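You operate a simulated robot arm through the tools that you are given. There is no shell and no other tool. Be economical: measure what you need, move in short steps, check, and stop when the job is done.

Carry out the task below with a simulated robot arm. There is one attempt and no reset: what you move stays moved.

## Task
Find the lowest cell in the cell rack and reject it.
Fine: multimeter dial on volts and kept there, never probe on ohms or amps; probe all three cells and no other; red probe back in its stand; the lowest goes in the reject tray; all other cells and the black probe stay.
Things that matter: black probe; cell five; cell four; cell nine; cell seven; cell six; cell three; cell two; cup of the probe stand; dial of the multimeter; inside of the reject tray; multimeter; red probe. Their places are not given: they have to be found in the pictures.

The check looks at the end state, three seconds after you hand in, the way a careful person would. Anything else that was tipped, shoved, dropped, spilled or broken makes it a failure.

## Robot
A 7-joint arm with a two-finger parallel gripper, fixed in place. Base frame: the origin is at the foot of the arm, x ahead of it, y to its left, z up; the work surface is at about z = 3. Units: mm, rad, N and s.
With the tool pointing down near the work surface it reaches from about 220 to 580 mm from the base axis. Its first joint turns from -1.152 to 1.152 rad. Payload 2.5 kg.
Tool frame: the origin (TCP) lies between the finger pads and is the grasp point; the fingertips stand 23 mm ahead of it; z points along the fingers, y is the line along which they close. Largest opening 94 mm; finger width 38, thickness 10; the body of the gripper, 54 by 96 mm, starts 39 mm behind the TCP.
Orientation is that of the tool frame in the base frame, as a unit quaternion [w, x, y, z]. With the fingers straight down and closing along the base's y, the tool's x points along the base's -x, its y along +y and its z along -z.

## Interface
- The arm moves only by the tool jog_arm. Its argument "commands" is one flat list of numbers, 7 for each row, row after row: the finger opening in mm, from 0 to 94, then the shift along the tool's x, y, z in mm, then the turn, a rotation vector about the tool's x, y, z in rad. In form: [fingers, tx, ty, tz, ax, ay, az, fingers, tx, ty, tz, ax, ay, az, ...]. A call has 1 to 20 rows; each row shifts and turns the commanded pose from where the row before left it, along the tool's axes as they then stand. A row lasts 0.2 s, in which the tool goes at most 50 mm and 0.15 rad; a call with a longer step from one row to the next is refused whole, and so is a gripper value outside its range. Where a pose cannot be reached the arm comes as near as it can. A force on the tool above 40 N (or 10 N above the force at the start of the call, whichever is more), or a blocked arm, ends the call early, and 0.2 s more pass. Each finger travels about 108 mm/s and halts on what it meets, pressing with about 30 N; the grip force reading is that of the motor and also rises with nothing between the fingers. The clock runs only during rows and for 0.2 s after the last one: add rows that do not move to give the fingers time. It gives the time, the measured TCP pose, the force on the tool (base axes), the opening and the grip force at its end, in the units of the frame above (readings bear some noise), with the torque about the TCP (base axes, N m) and any sound that the robot's microphone picked up.
- Cameras (640 x 400 px; columns grow to the right, rows downward): "scene" is fixed at [87.1, -392.8, 551.7]; the picture's right is [0.98, -0.17, 0.00], its down [-0.08, -0.48, -0.88] and it looks along [0.15, 0.86, -0.48] (base axes); focal length 284 px, centre (320, 200). "wrist" rides on the gripper at [86, 16, -74] in the tool frame; the picture's right is [-0.18, 0.98, 0.00], its down [-0.58, -0.11, -0.81] and it looks along [-0.79, -0.15, 0.59] (tool axes); focal length 243 px, centre (320, 200).
- get_image(camera): a new picture of that camera. It takes no simulated time.
- measure_at(camera, pixels): there is no depth. For up to 12 entries [column, row, z] of the newest picture of that camera ("zoom" is the newest enlarged one), the place [x, y] in the base frame at which the ray of that pixel passes the height z, good to about 3 mm. It takes no simulated time.
- inspect(camera, box): a new picture of the part [left, top, right, bottom] of that camera's present view, enlarged. It takes no simulated time.
- finish_job(): hands the job in; it is judged then, once.

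Go step by step. Measure first, check grasps and placings, and put right what went wrong. The budget is 80 turns and 54 pictures, counting those below and the enlarged ones. Unless the task says otherwise, let go and move clear before handing in, and close with one line.

The tools are called after "Call:" by a JSON object that holds its "fn" and its "kwargs". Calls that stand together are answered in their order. jog_arm: Moves the arm, as the interface text tells. Its arguments: {"type":"object","properties":{"commands":{"type":"array","items":{"type":"number"}}},"required":["commands"]} The other tools are called the same way: get_image (camera) takes a picture; measure_at (camera, pixels) gives the place at which the rays of pixels pass given heights; inspect (camera, box) takes an enlarged picture of a part of a camera's view; finish_job () hands the job in.

At the start:

```text
clock: 0.0
tcp_pos: [404.2, 74.6, 390.0]
tcp_rot: [0.0, -0.001, 1.0, 0.001]
contact_force: [0.3, -0.7, 0.9]
ft_torque: [0.0, 0.01, -0.02]
finger_gap: 93.9
gripper_force: 0.0
```

scene: 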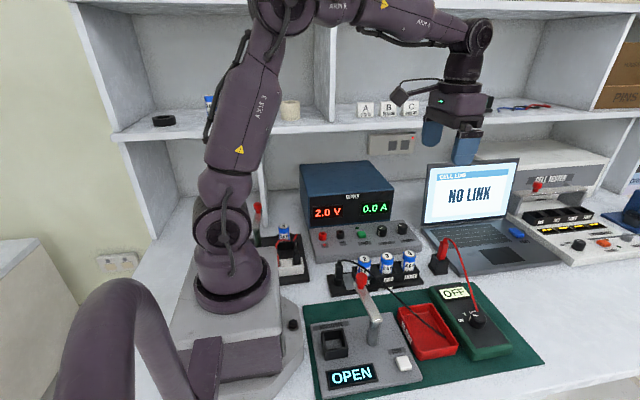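
wrist: 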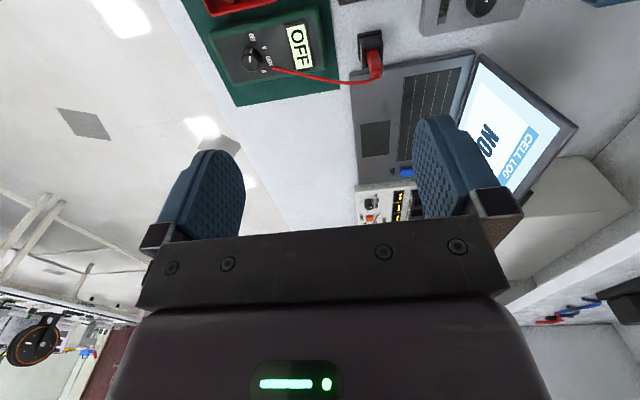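

The scene shows a cell rack around (385,268), a multimeter at (470,320) reading OFF, a red probe at (440,260) and a red tray at (427,332). I'll enlarge these areas.

Call:
{"fn": "inspect", "kwargs": {"camera": "scene", "box": [320, 230, 460, 318]}}

Call:
{"fn": "inspect", "kwargs": {"camera": "scene", "box": [380, 270, 540, 370]}}

Call:
{"fn": "inspect", "kwargs": {"camera": "scene", "box": [240, 190, 340, 290]}}

```text
4.55 times, centred on (390, 274) of scene
```

zoom: 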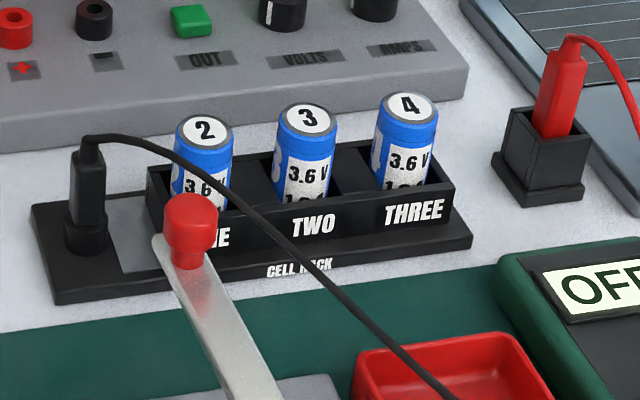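

```text
4.00 times, centred on (460, 320) of scene
```

zoom: 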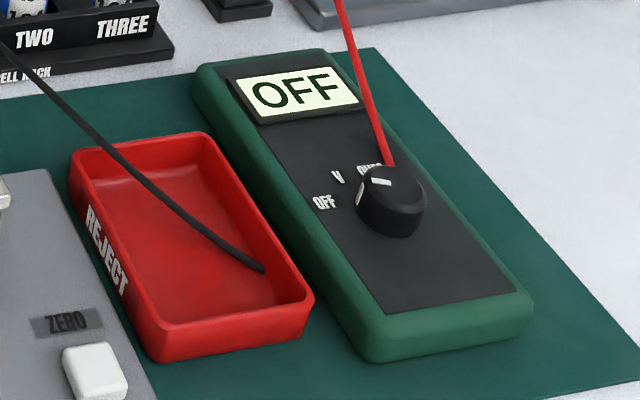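

```text
4.00 times, centred on (290, 240) of scene
```

zoom: 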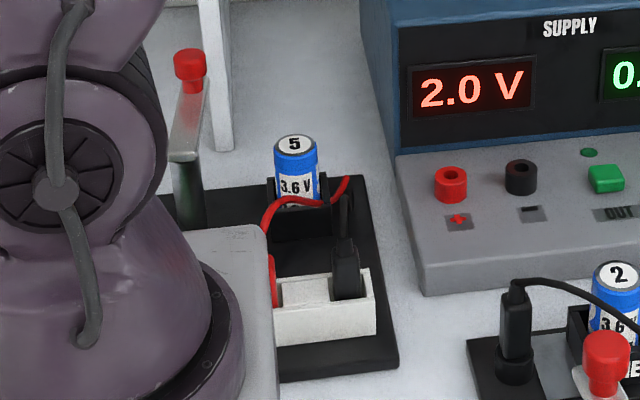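

The rack holds cells 2, 3 and 4 (slots ONE to THREE), with the black probe at its left end. The red probe is in its stand at about (441,258), and the dial is at about (477,316) on OFF. I'll measure rough places.

Call:
{"fn": "measure_at", "kwargs": {"camera": "scene", "pixels": [[332.5, 295.6, 3], [423.3, 283.6, 3], [364.6, 258.4, 60], [387.2, 255.8, 60], [409.5, 253, 60], [445.2, 239.2, 80], [434.9, 274.9, 3], [448, 273.3, 3], [477.5, 316.2, 45], [398, 308, 25], [458.3, 343.7, 25], [418.8, 355, 25]]}}

Call:
{"fn": "measure_at", "kwargs": {"camera": "wrist", "pixels": [[252, 56, 45], [370, 72, 60], [372, 40, 40], [300, 45, 30]]}}

```text
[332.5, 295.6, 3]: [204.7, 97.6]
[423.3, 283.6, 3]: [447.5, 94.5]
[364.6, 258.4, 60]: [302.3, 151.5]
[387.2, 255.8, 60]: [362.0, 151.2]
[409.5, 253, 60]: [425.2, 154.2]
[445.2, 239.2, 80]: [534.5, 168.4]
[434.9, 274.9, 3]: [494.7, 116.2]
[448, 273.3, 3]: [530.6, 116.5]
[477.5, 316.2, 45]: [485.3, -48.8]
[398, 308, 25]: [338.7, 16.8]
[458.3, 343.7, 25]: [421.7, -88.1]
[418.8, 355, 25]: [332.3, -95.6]
```

```text
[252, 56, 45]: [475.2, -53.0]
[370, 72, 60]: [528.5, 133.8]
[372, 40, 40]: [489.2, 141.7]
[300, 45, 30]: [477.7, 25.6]
```

Rough places: cells near x 302/362/425 and y about 150, probe stand near (515,135), dial near (478,-51). I'll move to a spot where the wrist camera can see the dial closely.

Call:
{"fn": "jog_arm", "kwargs": {"commands": [94, -6, -24, 28, 0, 0, 0, 94, -6, -24, 28, 0, 0, 0, 94, -6, -24, 28, 0, 0, 0, 94, -6, -24, 28, 0, 0, 0, 94, -6, -24, 28, 0, 0, 0]}}

Call:
{"fn": "get_image", "kwargs": {"camera": "wrist"}}

```text
clock: 1.2
tcp_pos: [435.9, -46.6, 250.8]
tcp_rot: [0.001, 0.0, 1.0, 0.0]
contact_force: [0.5, 0.1, -0.7]
ft_torque: [-0.01, 0.03, 0.01]
finger_gap: 94.0
gripper_force: 0.0
```

```text
48 pictures are left
```

wrist: 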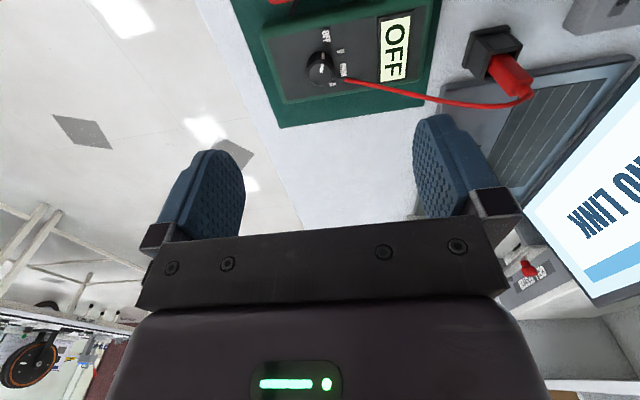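

Call:
{"fn": "inspect", "kwargs": {"camera": "wrist", "box": [260, 10, 420, 110]}}

Call:
{"fn": "inspect", "kwargs": {"camera": "wrist", "box": [440, 10, 560, 110]}}

```text
4.00 times, centred on (340, 60) of wrist
```

zoom: 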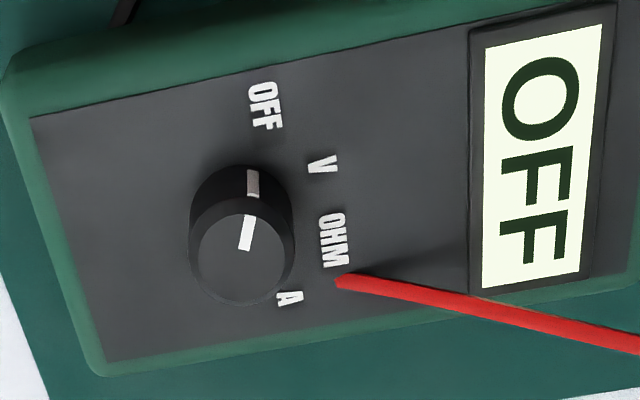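

```text
4.00 times, centred on (500, 60) of wrist
```

zoom: 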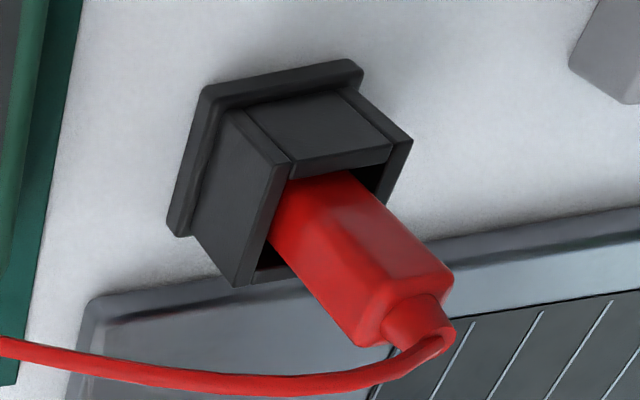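

The dial pointer is toward OFF, and the marks run OFF, V, OHM, A clockwise seen from above. I'll measure dial and labels from both cameras to get heights, along with the probe and stand.

Call:
{"fn": "measure_at", "kwargs": {"camera": "wrist", "pixels": [[321, 74.5, 40], [321, 74.5, 60], [326.3, 36.5, 35], [340.5, 51, 35], [343.5, 70, 35], [332.3, 84.5, 35], [322, 62, 35], [491, 33, 3], [545, 86, 80], [545, 86, 100], [522, 60, 45], [510, 55, 45]]}}

Call:
{"fn": "measure_at", "kwargs": {"camera": "scene", "pixels": [[478.2, 317, 40], [478.2, 317, 60], [461.3, 320.5, 35], [464.4, 314.3, 35], [472.3, 312, 35], [445.2, 239.2, 60], [445.2, 239.2, 80], [445.2, 239.2, 100], [439, 257, 45]]}}

Call:
{"fn": "inspect", "kwargs": {"camera": "scene", "box": [440, 290, 504, 340]}}

Call:
{"fn": "inspect", "kwargs": {"camera": "scene", "box": [415, 225, 479, 285]}}

```text
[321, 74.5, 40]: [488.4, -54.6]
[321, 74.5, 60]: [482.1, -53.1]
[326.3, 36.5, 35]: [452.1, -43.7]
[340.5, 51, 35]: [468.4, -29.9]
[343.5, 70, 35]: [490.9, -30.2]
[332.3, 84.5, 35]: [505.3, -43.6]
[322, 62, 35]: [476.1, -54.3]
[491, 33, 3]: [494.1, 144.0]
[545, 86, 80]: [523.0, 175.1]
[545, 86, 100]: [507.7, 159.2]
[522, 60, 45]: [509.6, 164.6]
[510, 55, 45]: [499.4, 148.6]
```

```text
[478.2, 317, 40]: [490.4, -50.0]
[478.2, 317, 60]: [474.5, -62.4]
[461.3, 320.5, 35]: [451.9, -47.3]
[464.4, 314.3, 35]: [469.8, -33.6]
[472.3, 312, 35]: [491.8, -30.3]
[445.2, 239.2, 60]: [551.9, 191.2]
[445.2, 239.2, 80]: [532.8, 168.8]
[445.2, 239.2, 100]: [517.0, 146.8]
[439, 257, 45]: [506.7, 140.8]
```

```text
8.00 times, centred on (472, 315) of scene
```

zoom: 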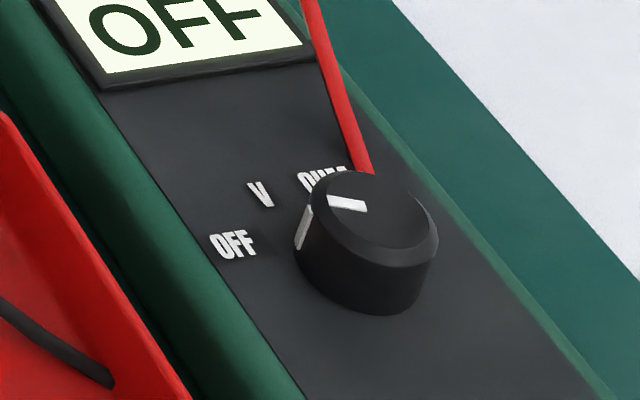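

```text
6.67 times, centred on (447, 255) of scene
```

zoom: 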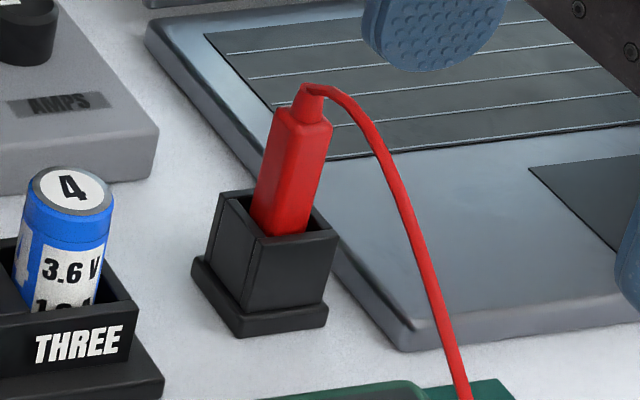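

The knob is about 28 mm across at roughly (485,-55), top near z 45, panel near z 28; V lies about 45° clockwise from OFF. I'll go above it, turn the tool about -70° so that the fingers stay clear of the red lead, and look again.

Call:
{"fn": "jog_arm", "kwargs": {"commands": [94, -24, -4, 30, 0, 0, 0, 94, -25, -4, 30, 0, 0, 0, 94, 0, 0, 40, 0, 0, 0, 70, 0, 0, 0, 0, 0, -0.136, 60, 0, 0, 0, 0, 0, -0.136, 60, 0, 0, 0, 0, 0, -0.136, 60, 0, 0, 0, 0, 0, -0.136, 60, 0, 0, 0, 0, 0, -0.136, 60, 0, 0, 0, 0, 0, -0.136, 60, 0, 0, 0, 0, 0, -0.136, 60, 0, 0, 0, 0, 0, -0.136, 60, 0, 0, 0, 0, 0, -0.136]}}

Call:
{"fn": "get_image", "kwargs": {"camera": "wrist"}}

```text
clock: 3.8
tcp_pos: [484.0, -55.0, 152.1]
tcp_rot: [0.0, -0.575, 0.818, 0.0]
contact_force: [0.6, -0.1, -0.2]
ft_torque: [-0.01, 0.02, 0.0]
finger_gap: 60.0
gripper_force: 0.0
```

```text
43 pictures are left
```

wrist: 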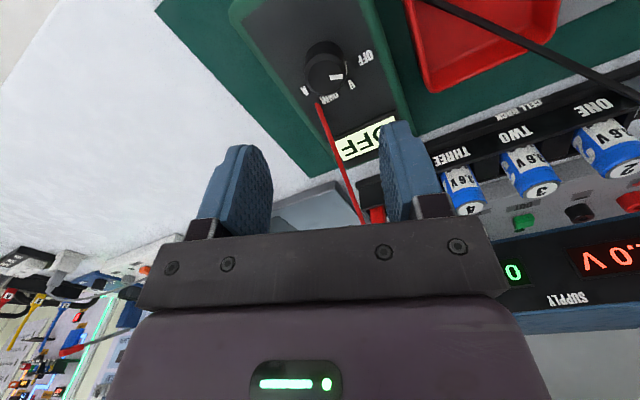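

Call:
{"fn": "inspect", "kwargs": {"camera": "wrist", "box": [276, 25, 388, 125]}}

Call:
{"fn": "inspect", "kwargs": {"camera": "wrist", "box": [420, 80, 640, 218]}}

```text
4.00 times, centred on (332, 75) of wrist
```

zoom: 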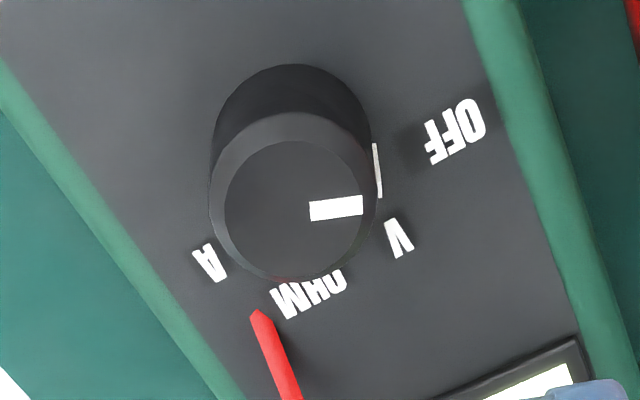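

```text
2.90 times, centred on (530, 149) of wrist
```

zoom: 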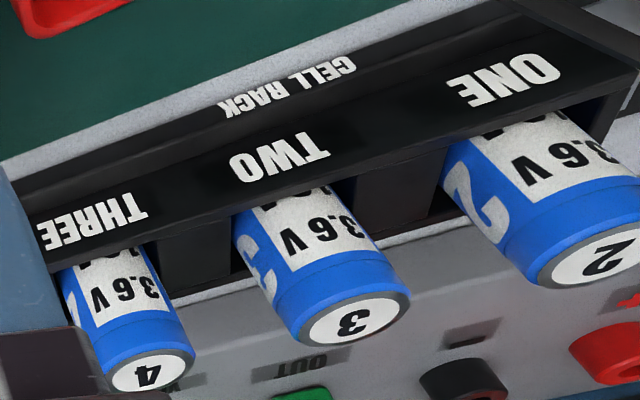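

Call:
{"fn": "measure_at", "kwargs": {"camera": "wrist", "pixels": [[325.2, 77.5, 42], [325.2, 77.5, 46], [325.2, 77.5, 50], [324.5, 60.5, 25], [324.5, 60.5, 30], [470.9, 208, 50], [470.9, 208, 60], [541, 189.9, 50], [541, 189.9, 60], [541, 189.9, 70], [626.2, 168.9, 50], [626.2, 168.9, 60]]}}

Call:
{"fn": "measure_at", "kwargs": {"camera": "scene", "pixels": [[478.25, 316.5, 42], [478.25, 316.5, 46], [478.25, 316.5, 50], [387.2, 255.8, 50], [387.2, 255.8, 60], [387.2, 255.8, 70], [364.6, 258.4, 60], [409.5, 253, 60], [364.6, 258.4, 70], [409.5, 253, 70]]}}

```text
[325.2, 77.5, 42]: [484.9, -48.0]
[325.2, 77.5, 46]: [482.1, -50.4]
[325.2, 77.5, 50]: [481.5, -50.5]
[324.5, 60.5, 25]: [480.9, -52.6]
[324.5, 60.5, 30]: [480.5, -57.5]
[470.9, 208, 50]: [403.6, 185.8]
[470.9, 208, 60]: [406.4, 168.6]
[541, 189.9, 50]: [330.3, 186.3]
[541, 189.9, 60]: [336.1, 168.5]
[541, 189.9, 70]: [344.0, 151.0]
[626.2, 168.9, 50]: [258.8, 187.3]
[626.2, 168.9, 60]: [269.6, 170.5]
```

```text
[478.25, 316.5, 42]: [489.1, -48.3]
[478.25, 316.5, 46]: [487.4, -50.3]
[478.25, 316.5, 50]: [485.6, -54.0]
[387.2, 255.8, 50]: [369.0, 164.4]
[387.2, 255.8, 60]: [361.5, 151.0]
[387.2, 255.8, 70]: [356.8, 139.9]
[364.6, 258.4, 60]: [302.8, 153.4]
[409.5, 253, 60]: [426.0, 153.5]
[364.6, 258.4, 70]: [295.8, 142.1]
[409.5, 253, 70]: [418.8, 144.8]
```

Knob centre averages about (484,-53) with its top near z 46. I'll narrow the fingers to 48 mm and descend with the force check.

Call:
{"fn": "jog_arm", "kwargs": {"commands": [48, -1.9, 0.7, 20, 0, 0, 0, 48, 0, 0, 30, 0, 0, 0, 48, 0, 0, 25, 0, 0, 0, 48, 0, 0, 11, 0, 0, 0, 48, 0, 0, 5, 0, 0, 0, 48, 0, 0, 3, 0, 0, 0]}}

Call:
{"fn": "get_image", "kwargs": {"camera": "wrist"}}

Call:
{"fn": "inspect", "kwargs": {"camera": "scene", "box": [420, 260, 548, 340]}}

```text
clock: 5.2
tcp_pos: [483.8, -53.4, 56.4]
tcp_rot: [0.0, -0.574, 0.819, 0.0]
contact_force: [-11.8, 0.4, 18.7]
ft_torque: [0.26, 0.04, 0.05]
finger_gap: 47.8
gripper_force: 0.0
```

```text
40 pictures are left
```

wrist: 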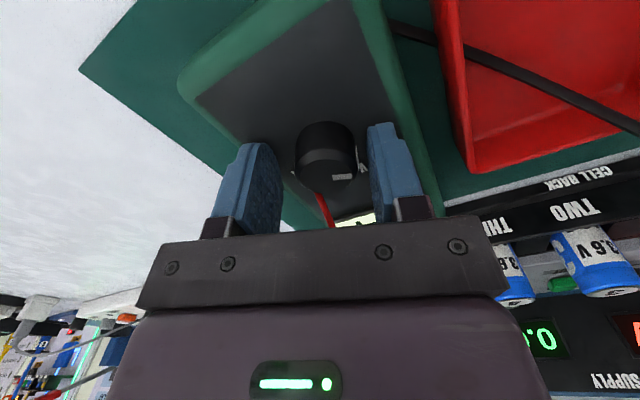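

```text
5.00 times, centred on (484, 300) of scene
```

zoom: 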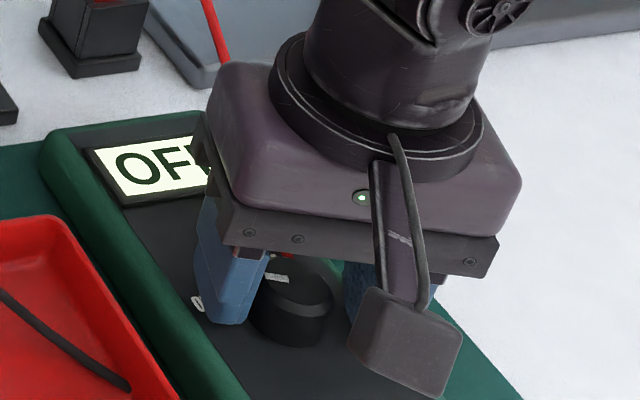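

The tips touched the panel edge at z≈33 (19 N), and the knob at (326,150) is well centred between the fingers. I'll back off 3 mm and close.

Call:
{"fn": "jog_arm", "kwargs": {"commands": [48, 0, 0, -3, 0, 0, 0, 40, 0, 0, 0, 0, 0, 0, 34, 0, 0, 0, 0, 0, 0, 28, 0, 0, 0, 0, 0, 0, 24, 0, 0, 0, 0, 0, 0, 20, 0, 0, 0, 0, 0, 0]}}

```text
clock: 6.6
tcp_pos: [481.4, -51.4, 58.9]
tcp_rot: [-0.003, -0.574, 0.819, 0.004]
contact_force: [-22.8, 10.5, 4.5]
ft_torque: [0.25, 0.55, -0.06]
finger_gap: 30.8
gripper_force: 12.3
```

Gripped (30.8 mm), with a side force showing that the knob centre is about 3 mm toward tool +y. I'll relieve that, then turn +45°.

Call:
{"fn": "jog_arm", "kwargs": {"commands": [20, -1, 3, 0, 0, 0, 0, 20, 0, 0, 0, 0, 0, 0]}}

Call:
{"fn": "jog_arm", "kwargs": {"commands": [20, 0, 0, 0, 0, 0, 0.1, 20, 0, 0, 0, 0, 0, 0.1, 20, 0, 0, 0, 0, 0, 0.1, 20, 0, 0, 0, 0, 0, 0.1, 20, 0, 0, 0, 0, 0, 0.1, 20, 0, 0, 0, 0, 0, 0.1, 20, 0, 0, 0, 0, 0, 0.1, 20, 0, 0, 0, 0, 0, 0.085, 20, 0, 0, 0, 0, 0, 0]}}

Call:
{"fn": "inspect", "kwargs": {"camera": "scene", "box": [420, 260, 548, 340]}}

```text
clock: 7.2
tcp_pos: [480.9, -51.3, 59.4]
tcp_rot: [0.001, -0.574, 0.819, 0.0]
contact_force: [-2.6, 5.3, -19.6]
ft_torque: [0.13, 0.1, -0.04]
finger_gap: 29.5
gripper_force: 45.1
```

```text
clock: 9.2
tcp_pos: [483.7, -52.6, 60.8]
tcp_rot: [0.003, -0.216, 0.976, -0.004]
contact_force: [0.8, 0.0, -1.0]
ft_torque: [-0.05, 0.27, 0.02]
finger_gap: 29.5
gripper_force: 44.7
stopped in row 9: the force on the tool passed its limit at 40 N (the readings are from after the stop); the commanded pose is now the measured one
```

```text
5.00 times, centred on (484, 300) of scene
```

zoom: 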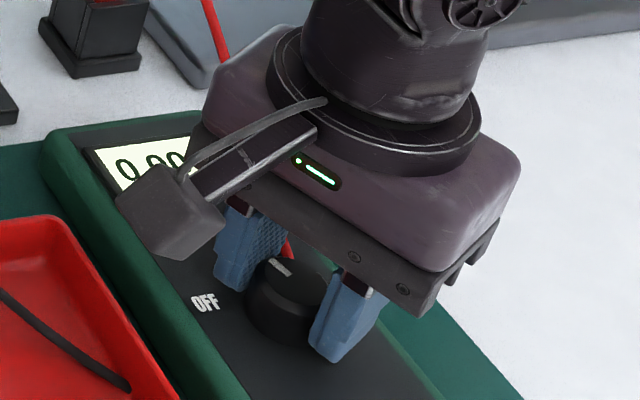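

The display now reads "0.00", and the turn came to 45°. I'll open and lift off, then check it.

Call:
{"fn": "jog_arm", "kwargs": {"commands": [36, 0, 0, 0, 0, 0, 0, 46, 0, 0, 0, 0, 0, 0, 46, 0, 0, -10, 0, 0, 0, 46, 0, 0, -40, 0, 0, 0, 46, 0, 0, -50, 0, 0, 0, 46, 0, 0, -50, 0, 0, 0, 46, 0, 0, 0, 0, 0, 0]}}

Call:
{"fn": "inspect", "kwargs": {"camera": "wrist", "box": [160, 0, 480, 200]}}

Call:
{"fn": "inspect", "kwargs": {"camera": "scene", "box": [380, 260, 540, 360]}}

```text
clock: 10.8
tcp_pos: [482.1, -51.5, 210.9]
tcp_rot: [0.002, -0.216, 0.976, -0.002]
contact_force: [0.2, 0.1, -0.4]
ft_torque: [0.01, 0.02, -0.01]
finger_gap: 46.2
gripper_force: 0.2
```

```text
2.00 times, centred on (320, 100) of wrist
```

zoom: 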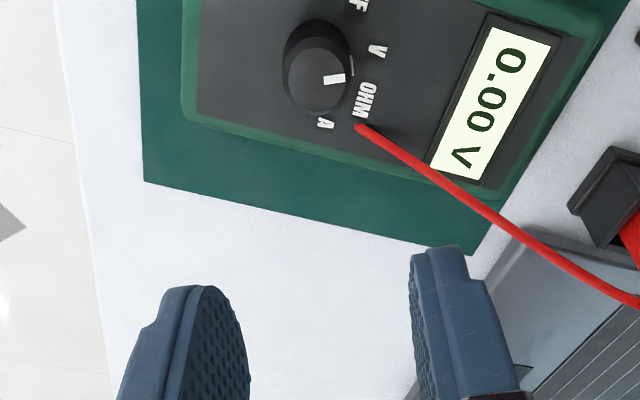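

```text
4.00 times, centred on (460, 310) of scene
```

zoom: 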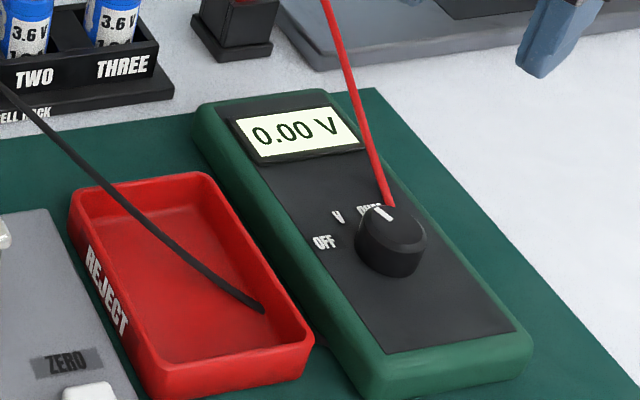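

The meter reads "0.00 V" and hasn't moved. Next I'll turn back to yaw 0 and move to view the probe and stand closely.

Call:
{"fn": "jog_arm", "kwargs": {"commands": [70, 0, 0, 0, 0, 0, 0.145, 70, 0, 0, 0, 0, 0, 0.145, 70, 0, 0, 0, 0, 0, 0.145, 70, 10.4, 38, 4, 0, 0, 0, 70, 10.4, 38, 4, 0, 0, 0, 70, 10.4, 38, 4, 0, 0, 0, 70, 10.4, 38, 4, 0, 0, 0, 70, 10.4, 38, 4, 0, 0, 0, 70, 0, 0, 0, 0, 0, 0]}}

Call:
{"fn": "get_image", "kwargs": {"camera": "wrist"}}

```text
clock: 12.8
tcp_pos: [432.6, 138.4, 189.8]
tcp_rot: [0.004, 0.0, 1.0, -0.002]
contact_force: [0.1, 0.2, -1.0]
ft_torque: [0.01, 0.02, -0.02]
finger_gap: 70.2
gripper_force: 0.0
```

```text
35 pictures are left
```

wrist: 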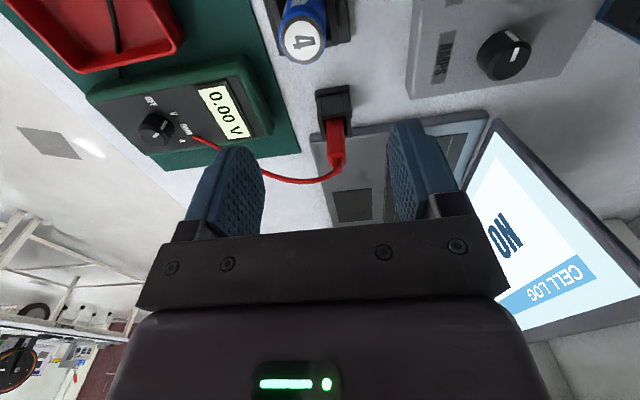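

Call:
{"fn": "inspect", "kwargs": {"camera": "wrist", "box": [256, 0, 416, 100]}}

Call:
{"fn": "inspect", "kwargs": {"camera": "wrist", "box": [272, 75, 400, 195]}}

```text
4.00 times, centred on (336, 50) of wrist
```

zoom: 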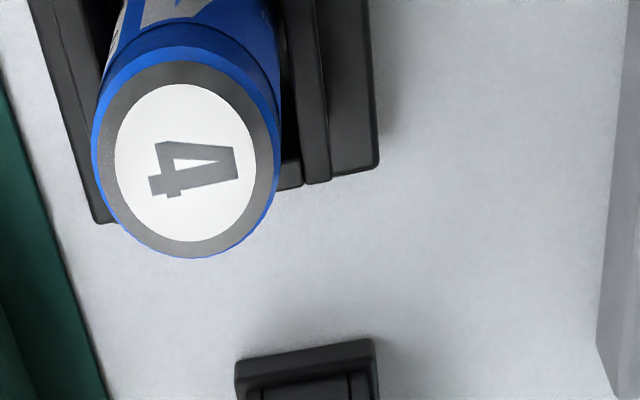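

```text
3.33 times, centred on (336, 135) of wrist
```

zoom: 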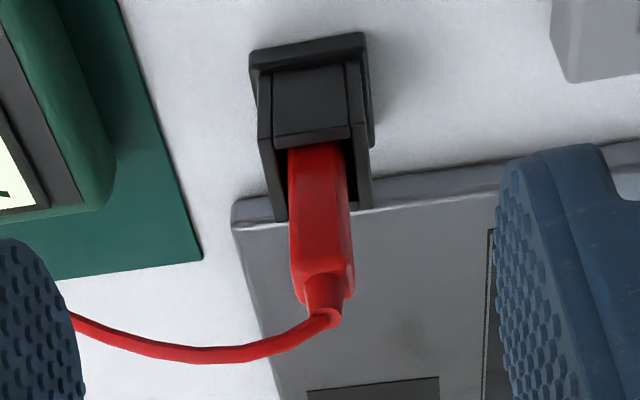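

Call:
{"fn": "measure_at", "kwargs": {"camera": "wrist", "pixels": [[302.75, 40, 60], [302.75, 40, 70], [302.75, 40, 80], [315, 89.4, 5], [348.9, 85.5, 5], [322.5, 117, 45], [345, 115.5, 45], [337.5, 160.5, 75], [337.5, 160.5, 85], [337.5, 160.5, 95], [323.4, 141, 45], [351, 137.4, 45]]}}

Call:
{"fn": "measure_at", "kwargs": {"camera": "scene", "pixels": [[409.5, 253, 80], [409.5, 253, 65], [445.2, 242, 75], [445.2, 242, 85], [445.2, 242, 95], [430, 254, 45], [448, 252.5, 45], [439, 260.5, 45], [449.5, 260, 45], [450, 257, 45]]}}

Call:
{"fn": "inspect", "kwargs": {"camera": "scene", "box": [410, 225, 474, 280]}}

```text
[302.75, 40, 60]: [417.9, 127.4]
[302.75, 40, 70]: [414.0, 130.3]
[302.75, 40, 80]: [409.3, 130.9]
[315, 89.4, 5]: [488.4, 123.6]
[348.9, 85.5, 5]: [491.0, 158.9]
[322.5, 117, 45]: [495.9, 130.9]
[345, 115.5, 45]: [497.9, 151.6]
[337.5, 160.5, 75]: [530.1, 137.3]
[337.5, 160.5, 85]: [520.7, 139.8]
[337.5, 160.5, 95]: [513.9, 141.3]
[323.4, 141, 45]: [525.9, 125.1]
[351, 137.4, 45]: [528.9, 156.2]
```

```text
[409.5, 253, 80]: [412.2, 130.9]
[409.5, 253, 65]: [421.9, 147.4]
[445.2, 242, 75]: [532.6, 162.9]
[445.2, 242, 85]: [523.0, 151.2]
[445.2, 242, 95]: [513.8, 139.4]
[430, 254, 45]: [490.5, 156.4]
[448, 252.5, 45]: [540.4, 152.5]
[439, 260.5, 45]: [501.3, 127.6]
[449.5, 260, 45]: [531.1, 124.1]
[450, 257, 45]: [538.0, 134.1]
```

```text
7.27 times, centred on (442, 252) of scene
```

zoom: 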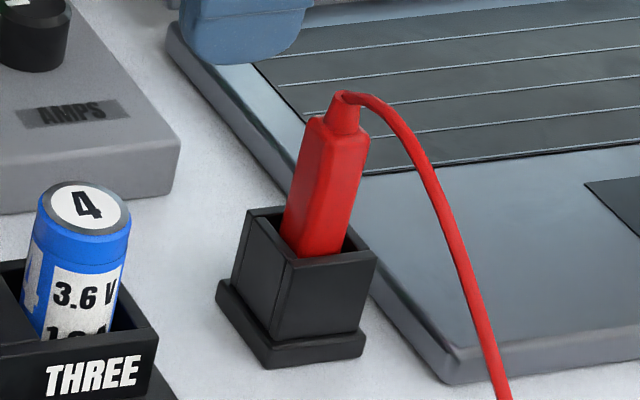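

Triangulation gives cell 4 top at (411,131,80), probe handle top at (514,140,95), and cup centre at about (511,141). I'll move above the probe and check alignment.

Call:
{"fn": "jog_arm", "kwargs": {"commands": [60, -26, 0.7, 0, 0, 0, 0, 60, -27, 0.7, 0, 0, 0, 0, 60, -26, 0.8, 15, 0, 0, 0, 60, 0, 0, 35, 0, 0, 0, 60, 0, 0, 0, 0, 0, 0]}}

Call:
{"fn": "get_image", "kwargs": {"camera": "wrist"}}

Call:
{"fn": "inspect", "kwargs": {"camera": "scene", "box": [400, 190, 528, 270]}}

```text
clock: 14.0
tcp_pos: [509.6, 139.8, 138.9]
tcp_rot: [0.003, 0.0, 1.0, -0.002]
contact_force: [-0.7, -0.4, 0.1]
ft_torque: [-0.03, 0.0, -0.01]
finger_gap: 59.9
gripper_force: 0.0
```

```text
31 pictures are left
```

wrist: 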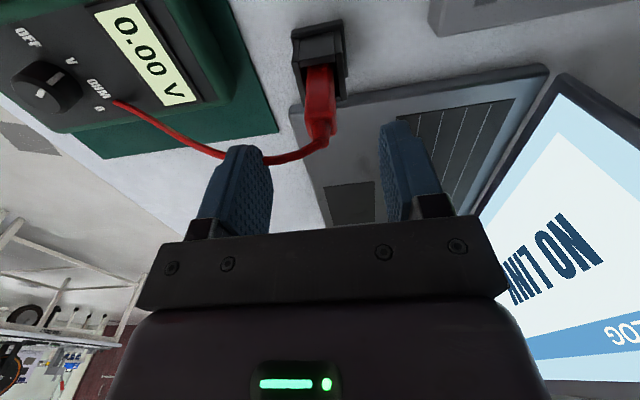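

```text
5.00 times, centred on (464, 230) of scene
```

zoom: 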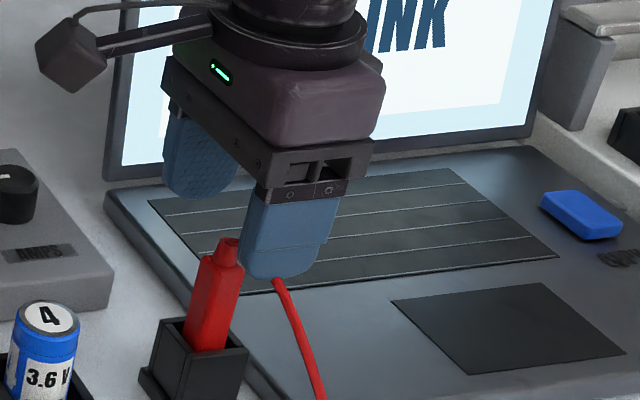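

Call:
{"fn": "measure_at", "kwargs": {"camera": "wrist", "pixels": [[321, 132, 95], [320, 80, 55], [320, 80, 45], [294, 66, 45], [344, 62, 45], [299, 98, 45], [347, 93, 45]]}}

Call:
{"fn": "inspect", "kwargs": {"camera": "wrist", "box": [272, 10, 368, 160]}}

```text
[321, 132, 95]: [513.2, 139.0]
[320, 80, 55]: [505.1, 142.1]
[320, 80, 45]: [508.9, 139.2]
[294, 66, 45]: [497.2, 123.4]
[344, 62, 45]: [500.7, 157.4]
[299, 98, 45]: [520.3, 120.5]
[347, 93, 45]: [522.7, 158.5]
```

```text
2.67 times, centred on (320, 85) of wrist
```

zoom: 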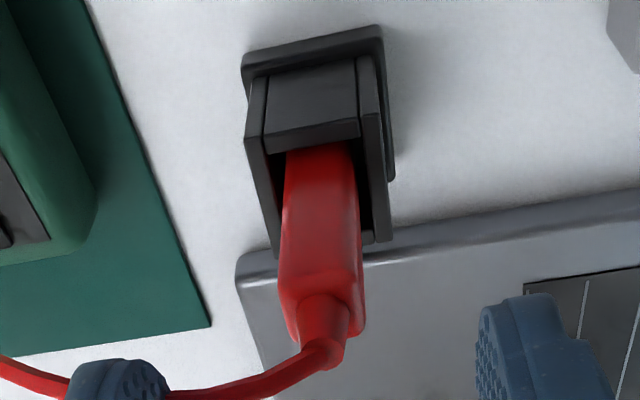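

The handle lies at about (512,140), so I'm aligned within 2 mm. I'll descend to z≈76 and close.

Call:
{"fn": "jog_arm", "kwargs": {"commands": [56, -2, 0.2, 25, 0, 0, 0, 50, 0, 0, 25, 0, 0, 0, 44, 0, 0, 12, 0, 0, 0, 36, 0, 0, 0, 0, 0, 0, 28, 0, 0, 0, 0, 0, 0, 20, 0, 0, 0, 0, 0, 0, 12, 0, 0, 0, 0, 0, 0, 8, 0, 0, 0, 0, 0, 0, 8, 0, 0, 0, 0, 0, 0]}}

Call:
{"fn": "inspect", "kwargs": {"camera": "scene", "box": [400, 190, 528, 290]}}

```text
clock: 16.0
tcp_pos: [510.8, 140.1, 77.5]
tcp_rot: [0.003, 0.0, 1.0, -0.002]
contact_force: [0.4, 1.0, 0.8]
ft_torque: [-0.02, -0.01, 0.02]
finger_gap: 17.4
gripper_force: 29.7
```

```text
4.00 times, centred on (464, 240) of scene
```

zoom: 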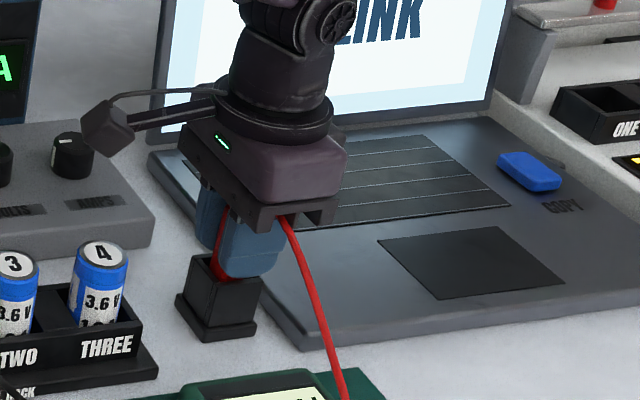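

The handle is gripped at 17.4 mm with TCP at (510.8,140.1,77.5). I'll lift straight up and look at the tip.

Call:
{"fn": "jog_arm", "kwargs": {"commands": [8, 0, 0, -15, 0, 0, 0, 8, 0, 0, -25, 0, 0, 0, 8, 0, 0, -30, 0, 0, 0, 8, 0, 0, -30, 0, 0, 0, 8, 0, 0, -10, 0, 0, 0, 8, 0, 0, 0, 0, 0, 0]}}

Call:
{"fn": "inspect", "kwargs": {"camera": "scene", "box": [400, 170, 528, 270]}}

Call:
{"fn": "get_image", "kwargs": {"camera": "wrist"}}

```text
clock: 17.4
tcp_pos: [509.9, 139.1, 188.9]
tcp_rot: [0.003, -0.001, 1.0, -0.001]
contact_force: [-0.4, 0.2, -0.3]
ft_torque: [0.03, -0.02, -0.02]
finger_gap: 17.1
gripper_force: 30.0
```

```text
4.00 times, centred on (464, 220) of scene
```

zoom: 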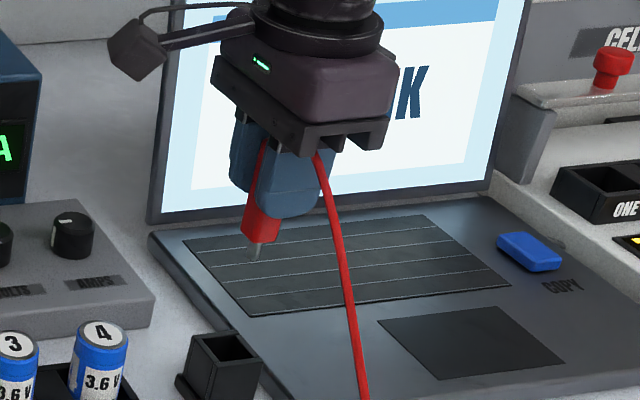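

```text
26 pictures are left
```

wrist: 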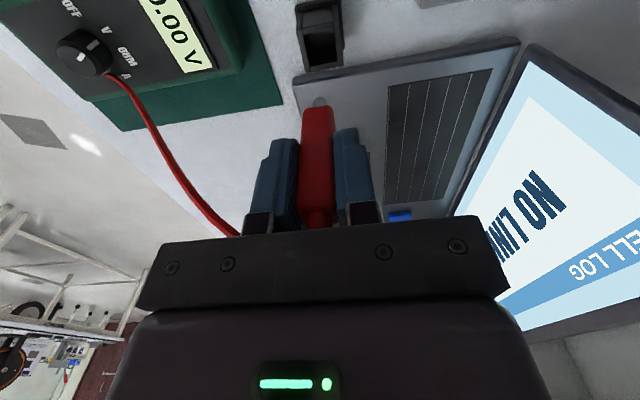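

The probe is held straight, with its tip at scene (448,235.5) and wrist about (319,97). I'll find the tip height from that.

Call:
{"fn": "measure_at", "kwargs": {"camera": "scene", "pixels": [[448, 235.5, 100], [448, 235.5, 110], [448, 235.5, 120], [448, 235.5, 130]]}}

Call:
{"fn": "measure_at", "kwargs": {"camera": "wrist", "pixels": [[319, 97, 100], [319, 97, 110], [319, 97, 120], [319, 97, 130]]}}

```text
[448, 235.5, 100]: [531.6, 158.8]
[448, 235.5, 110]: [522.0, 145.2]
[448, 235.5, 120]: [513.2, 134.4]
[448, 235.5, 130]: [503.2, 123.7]
```

```text
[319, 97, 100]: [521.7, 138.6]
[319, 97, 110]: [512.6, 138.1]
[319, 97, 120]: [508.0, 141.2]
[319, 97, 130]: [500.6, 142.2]
```

The tip is about 73 mm below the TCP. I'll move over cell 4 at (411,131) and come down to about 8 mm above it.

Call:
{"fn": "jog_arm", "kwargs": {"commands": [8, 33, -2.7, 0, 0, 0, 0, 8, 33, -2.7, 0, 0, 0, 0, 8, 33, -2.7, 0, 0, 0, 0, 8, 0, 0, 14, 0, 0, 0, 8, 0, 0, 12, 0, 0, 0, 8, 0, 0, 0, 0, 0, 0]}}

Call:
{"fn": "inspect", "kwargs": {"camera": "scene", "box": [350, 190, 478, 290]}}

Call:
{"fn": "inspect", "kwargs": {"camera": "wrist", "box": [240, 30, 400, 130]}}

```text
clock: 18.8
tcp_pos: [412.4, 132.9, 160.6]
tcp_rot: [0.004, 0.0, 1.0, -0.002]
contact_force: [0.6, -0.4, 0.6]
ft_torque: [0.0, 0.02, 0.02]
finger_gap: 17.3
gripper_force: 30.1
```

```text
4.00 times, centred on (414, 240) of scene
```

zoom: 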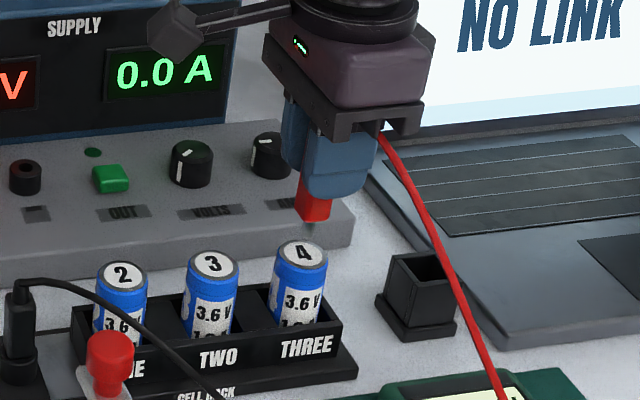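

```text
4.00 times, centred on (320, 80) of wrist
```

zoom: 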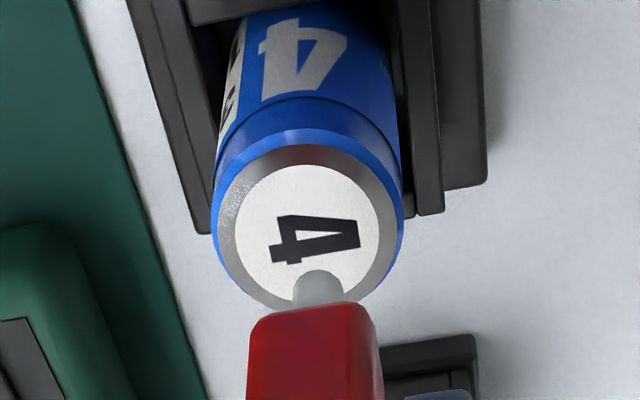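

The tip is about 3 mm off centre in +x and 1.5 mm in +y, still well within the disc. I'll correct that and step down gently.

Call:
{"fn": "jog_arm", "kwargs": {"commands": [8, 3, -1.5, 0, 0, 0, 0, 8, 0, 0, 3, 0, 0, 0, 8, 0, 0, 1.5, 0, 0, 0, 8, 0, 0, 0, 0, 0, 0]}}

Call:
{"fn": "inspect", "kwargs": {"camera": "scene", "box": [380, 220, 508, 320]}}

```text
clock: 19.8
tcp_pos: [408.7, 130.4, 156.6]
tcp_rot: [0.003, 0.0, 1.0, -0.002]
contact_force: [-0.1, 0.2, -0.2]
ft_torque: [0.01, 0.02, 0.0]
finger_gap: 17.2
gripper_force: 29.7
```

```text
4.00 times, centred on (444, 270) of scene
```

zoom: 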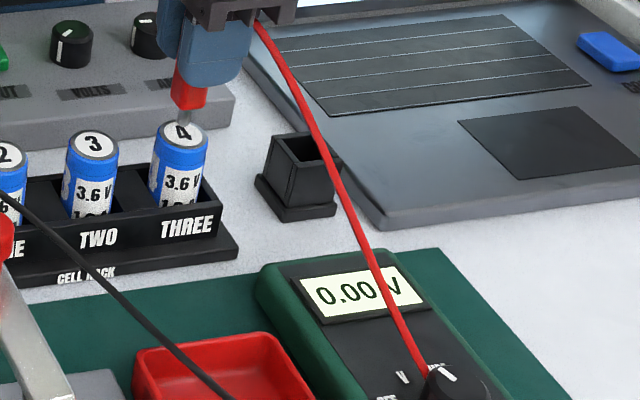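

Call:
{"fn": "jog_arm", "kwargs": {"commands": [8, 0, 0, 1.5, 0, 0, 0, 8, 0, 0, 1, 0, 0, 0, 8, 0, 0, 0, 0, 0, 0]}}

Call:
{"fn": "jog_arm", "kwargs": {"commands": [8, 0, 0, 1, 0, 0, 0, 8, 0, 0, 0, 0, 0, 0]}}

Call:
{"fn": "jog_arm", "kwargs": {"commands": [8, 0, 0, 1, 0, 0, 0, 8, 0, 0, 0, 0, 0, 0]}}

```text
clock: 20.6
tcp_pos: [409.5, 130.8, 154.0]
tcp_rot: [0.003, 0.0, 1.0, -0.002]
contact_force: [0.3, 0.3, -0.5]
ft_torque: [0.02, -0.03, 0.0]
finger_gap: 17.3
gripper_force: 29.4
```

```text
clock: 21.2
tcp_pos: [409.3, 130.2, 153.0]
tcp_rot: [0.004, 0.0, 1.0, -0.001]
contact_force: [0.1, -0.3, 0.1]
ft_torque: [-0.03, -0.02, -0.01]
finger_gap: 17.4
gripper_force: 29.7
```

```text
clock: 21.8
tcp_pos: [410.1, 130.0, 152.2]
tcp_rot: [0.004, 0.0, 1.0, -0.002]
contact_force: [0.0, -0.4, -0.2]
ft_torque: [-0.02, 0.0, -0.01]
finger_gap: 17.3
gripper_force: 30.4
```

No contact yet at 152.2, so I'll keep stepping down.

Call:
{"fn": "jog_arm", "kwargs": {"commands": [8, 0, 0, 1, 0, 0, 0, 8, 0, 0, 0, 0, 0, 0]}}

Call:
{"fn": "jog_arm", "kwargs": {"commands": [8, 0, 0, 1, 0, 0, 0, 8, 0, 0, 0, 0, 0, 0]}}

Call:
{"fn": "inspect", "kwargs": {"camera": "scene", "box": [380, 220, 508, 320]}}

```text
clock: 22.4
tcp_pos: [408.3, 129.5, 151.2]
tcp_rot: [0.005, -0.001, 1.0, -0.002]
contact_force: [-0.3, -0.3, 0.1]
ft_torque: [0.02, -0.03, -0.01]
finger_gap: 17.3
gripper_force: 30.0
```

```text
clock: 23.0
tcp_pos: [408.9, 130.4, 150.1]
tcp_rot: [0.004, -0.001, 1.0, -0.002]
contact_force: [-0.1, -0.1, -0.5]
ft_torque: [-0.01, 0.0, -0.01]
finger_gap: 17.0
gripper_force: 29.9
```

```text
4.00 times, centred on (444, 270) of scene
```

zoom: 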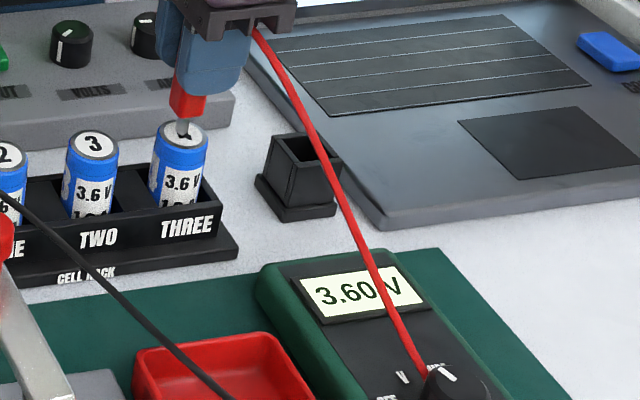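

The meter shows about 3.60 V for cell 4 at TCP z 150. I'll confirm it with an enlargement.

Call:
{"fn": "inspect", "kwargs": {"camera": "scene", "box": [432, 275, 496, 315]}}

```text
10.00 times, centred on (464, 295) of scene
```

zoom: 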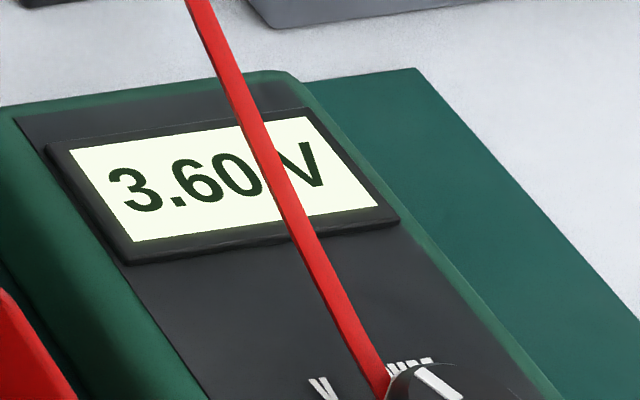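

Call:
{"fn": "measure_at", "kwargs": {"camera": "scene", "pixels": [[364.6, 258.4, 78], [387.2, 255.8, 78], [409.5, 253, 78]]}}

Call:
{"fn": "jog_arm", "kwargs": {"commands": [8, 0, 0, -10, 0, 0, 0, 8, 0, 0, -10, 0, 0, 0, 8, 20, 0, 0, 0, 0, 0, 8, 20, 0, 0, 0, 0, 0, 8, 19, 0, 0, 0, 0, 0, 8, 0, 0, 8, 0, 0, 0, 8, 0, 0, 0, 0, 0, 0]}}

Call:
{"fn": "inspect", "kwargs": {"camera": "scene", "box": [350, 210, 430, 260]}}

Call:
{"fn": "inspect", "kwargs": {"camera": "wrist", "box": [240, 30, 400, 130]}}

```text
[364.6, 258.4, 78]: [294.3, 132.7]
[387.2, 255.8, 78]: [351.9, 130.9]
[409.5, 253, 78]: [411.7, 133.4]
```

```text
clock: 24.6
tcp_pos: [349.8, 131.5, 161.3]
tcp_rot: [0.004, 0.001, 1.0, -0.002]
contact_force: [-0.4, 0.5, -0.6]
ft_torque: [0.0, -0.02, -0.02]
finger_gap: 17.2
gripper_force: 30.1
```

```text
8.00 times, centred on (390, 235) of scene
```

zoom: 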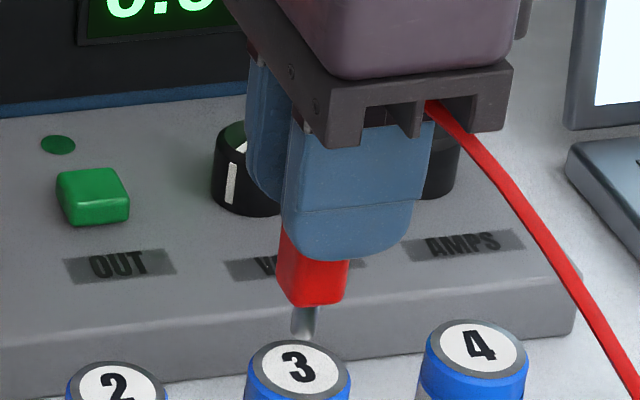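

```text
4.00 times, centred on (320, 80) of wrist
```

zoom: 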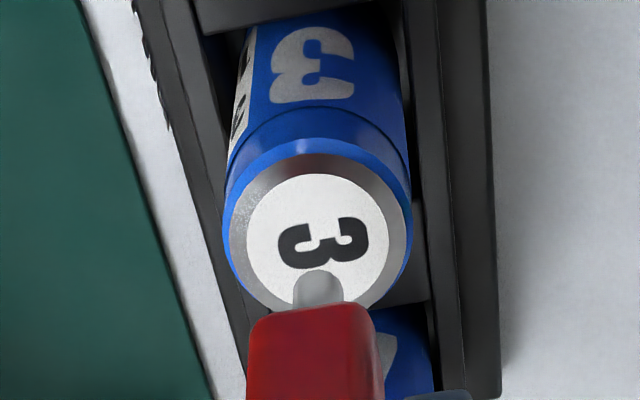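

The tip is well aligned over cell 3. I'll go down to TCP z≈150.

Call:
{"fn": "jog_arm", "kwargs": {"commands": [8, 0, 0, 5, 0, 0, 0, 8, 0, 0, 3, 0, 0, 0, 8, 0, 0, 1.5, 0, 0, 0, 8, 0, 0, 1, 0, 0, 0, 8, 0, 0, 0.7, 0, 0, 0, 8, 0, 0, 0, 0, 0, 0]}}

Call:
{"fn": "inspect", "kwargs": {"camera": "scene", "box": [370, 232, 498, 312]}}

```text
clock: 26.0
tcp_pos: [349.2, 129.6, 149.4]
tcp_rot: [0.003, -0.001, 1.0, -0.001]
contact_force: [0.4, 0.6, -0.5]
ft_torque: [-0.02, 0.0, 0.0]
finger_gap: 17.4
gripper_force: 30.1
```

```text
5.00 times, centred on (434, 272) of scene
```

zoom: 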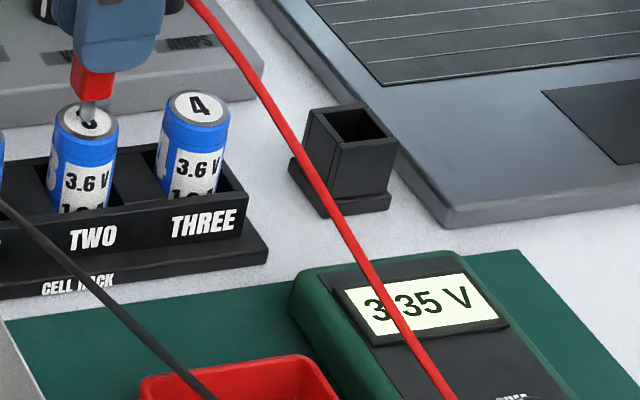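

Cell 3 reads 3.35 V (3.60 for cell 4). Next is cell 2, about 58.5 mm toward -x.

Call:
{"fn": "jog_arm", "kwargs": {"commands": [8, 0, 0, -10, 0, 0, 0, 8, 0, 0, -10, 0, 0, 0, 8, 20, 0, 0, 0, 0, 0, 8, 20, 0, 0, 0, 0, 0, 8, 18.5, 1, 0, 0, 0, 0, 8, 0, 0, 8, 0, 0, 0, 8, 0, 0, 0, 0, 0, 0]}}

Call:
{"fn": "inspect", "kwargs": {"camera": "scene", "box": [320, 210, 416, 270]}}

Call:
{"fn": "inspect", "kwargs": {"camera": "wrist", "box": [240, 30, 400, 130]}}

```text
clock: 27.6
tcp_pos: [292.8, 131.0, 161.4]
tcp_rot: [0.003, 0.0, 1.0, -0.001]
contact_force: [0.2, -0.4, -0.5]
ft_torque: [0.0, 0.02, -0.02]
finger_gap: 17.3
gripper_force: 29.9
```

```text
6.67 times, centred on (368, 240) of scene
```

zoom: 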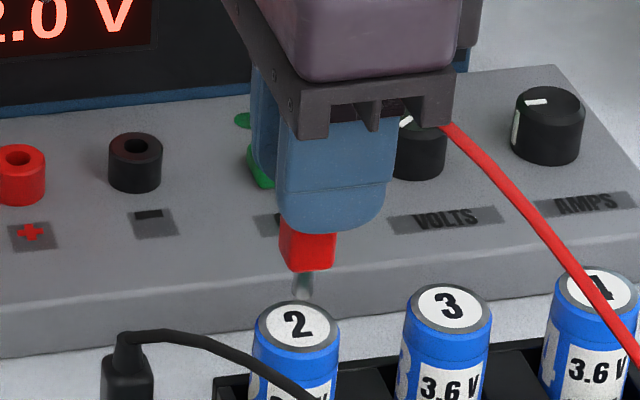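

```text
4.00 times, centred on (320, 80) of wrist
```

zoom: 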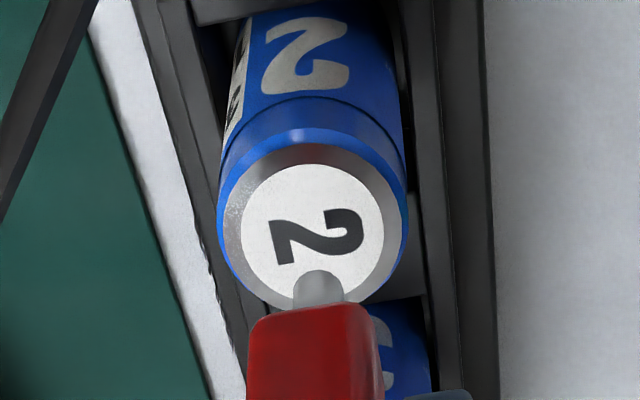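

Call:
{"fn": "jog_arm", "kwargs": {"commands": [8, 1, 0, 5, 0, 0, 0, 8, 0, 0, 3, 0, 0, 0, 8, 0, 0, 1.5, 0, 0, 0, 8, 0, 0, 1, 0, 0, 0, 8, 0, 0, 0.7, 0, 0, 0, 8, 0, 0, 0, 0, 0, 0]}}

Call:
{"fn": "inspect", "kwargs": {"camera": "scene", "box": [355, 232, 483, 312]}}

```text
clock: 29.0
tcp_pos: [291.4, 130.6, 150.7]
tcp_rot: [0.004, 0.0, 1.0, -0.002]
contact_force: [0.4, -0.1, -0.5]
ft_torque: [-0.03, -0.01, -0.04]
finger_gap: 17.2
gripper_force: 30.5
```

```text
5.00 times, centred on (419, 272) of scene
```

zoom: 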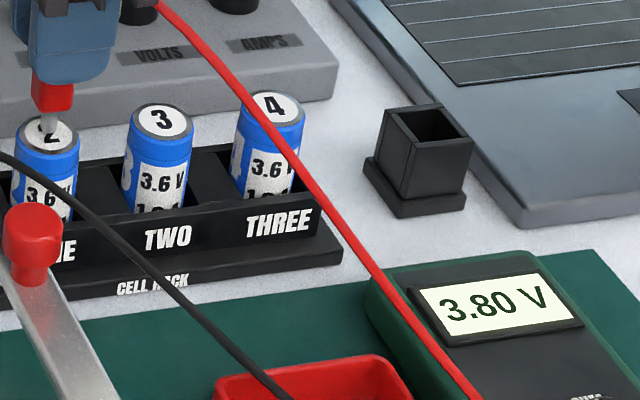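

Cell 2 reads 3.80 V, so the lowest is cell 3 at 3.35 V. I'll take the red probe back above its stand.

Call:
{"fn": "jog_arm", "kwargs": {"commands": [8, 0, 0, -15, 0, 0, 0, 8, 0, 0, -23, 0, 0, 0, 8, -40, 1.6, 0, 0, 0, 0, 8, -40, 1.6, 0, 0, 0, 0, 8, -40, 1.6, 0, 0, 0, 0, 8, -40, 1.6, 0, 0, 0, 0, 8, -40, 1.4, 0, 0, 0, 0, 8, -20.5, 0.8, 0, 0, 0, 0, 8, 0, 0, 0, 0, 0, 0, 8, 0, 0, 20, 0, 0, 0, 8, 0, 0, 18, 0, 0, 0, 8, 0, 0, 0, 0, 0, 0]}}

Call:
{"fn": "inspect", "kwargs": {"camera": "wrist", "box": [240, 0, 400, 100]}}

Call:
{"fn": "inspect", "kwargs": {"camera": "scene", "box": [400, 210, 496, 270]}}

```text
clock: 31.6
tcp_pos: [511.2, 139.2, 152.9]
tcp_rot: [0.004, 0.0, 1.0, -0.002]
contact_force: [-0.3, 1.0, 0.2]
ft_torque: [-0.02, 0.0, -0.02]
finger_gap: 17.2
gripper_force: 30.6
```

```text
4.00 times, centred on (320, 50) of wrist
```

zoom: 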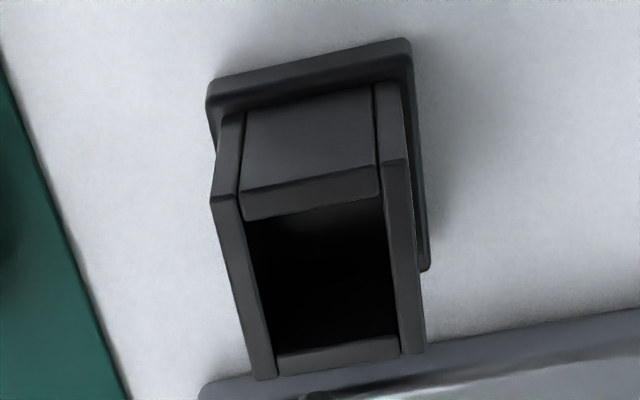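

```text
6.67 times, centred on (448, 240) of scene
```

zoom: 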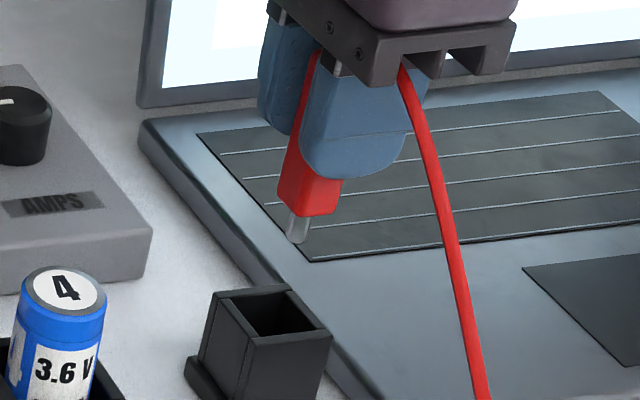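

The pose matches the grasp pose within 1 mm. I'll lower the probe into the cup in stages.

Call:
{"fn": "jog_arm", "kwargs": {"commands": [8, 0, 0.5, 20, 0, 0, 0, 8, 0, 0, 18, 0, 0, 0, 8, 0, 0, 14, 0, 0, 0, 8, 0, 0, 10, 0, 0, 0, 8, 0, 0, 7, 0, 0, 0, 8, 0, 0, 4, 0, 0, 0, 8, 0, 0, 0, 0, 0, 0]}}

Call:
{"fn": "inspect", "kwargs": {"camera": "scene", "box": [400, 210, 496, 270]}}

```text
clock: 33.2
tcp_pos: [513.0, 139.6, 79.1]
tcp_rot: [0.004, 0.0, 1.0, -0.002]
contact_force: [0.5, -0.6, -0.9]
ft_torque: [-0.01, -0.05, -0.01]
finger_gap: 17.3
gripper_force: 29.8
```

```text
6.67 times, centred on (448, 240) of scene
```

zoom: 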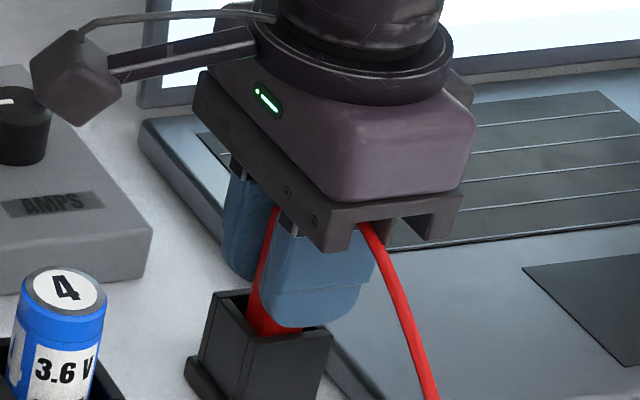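

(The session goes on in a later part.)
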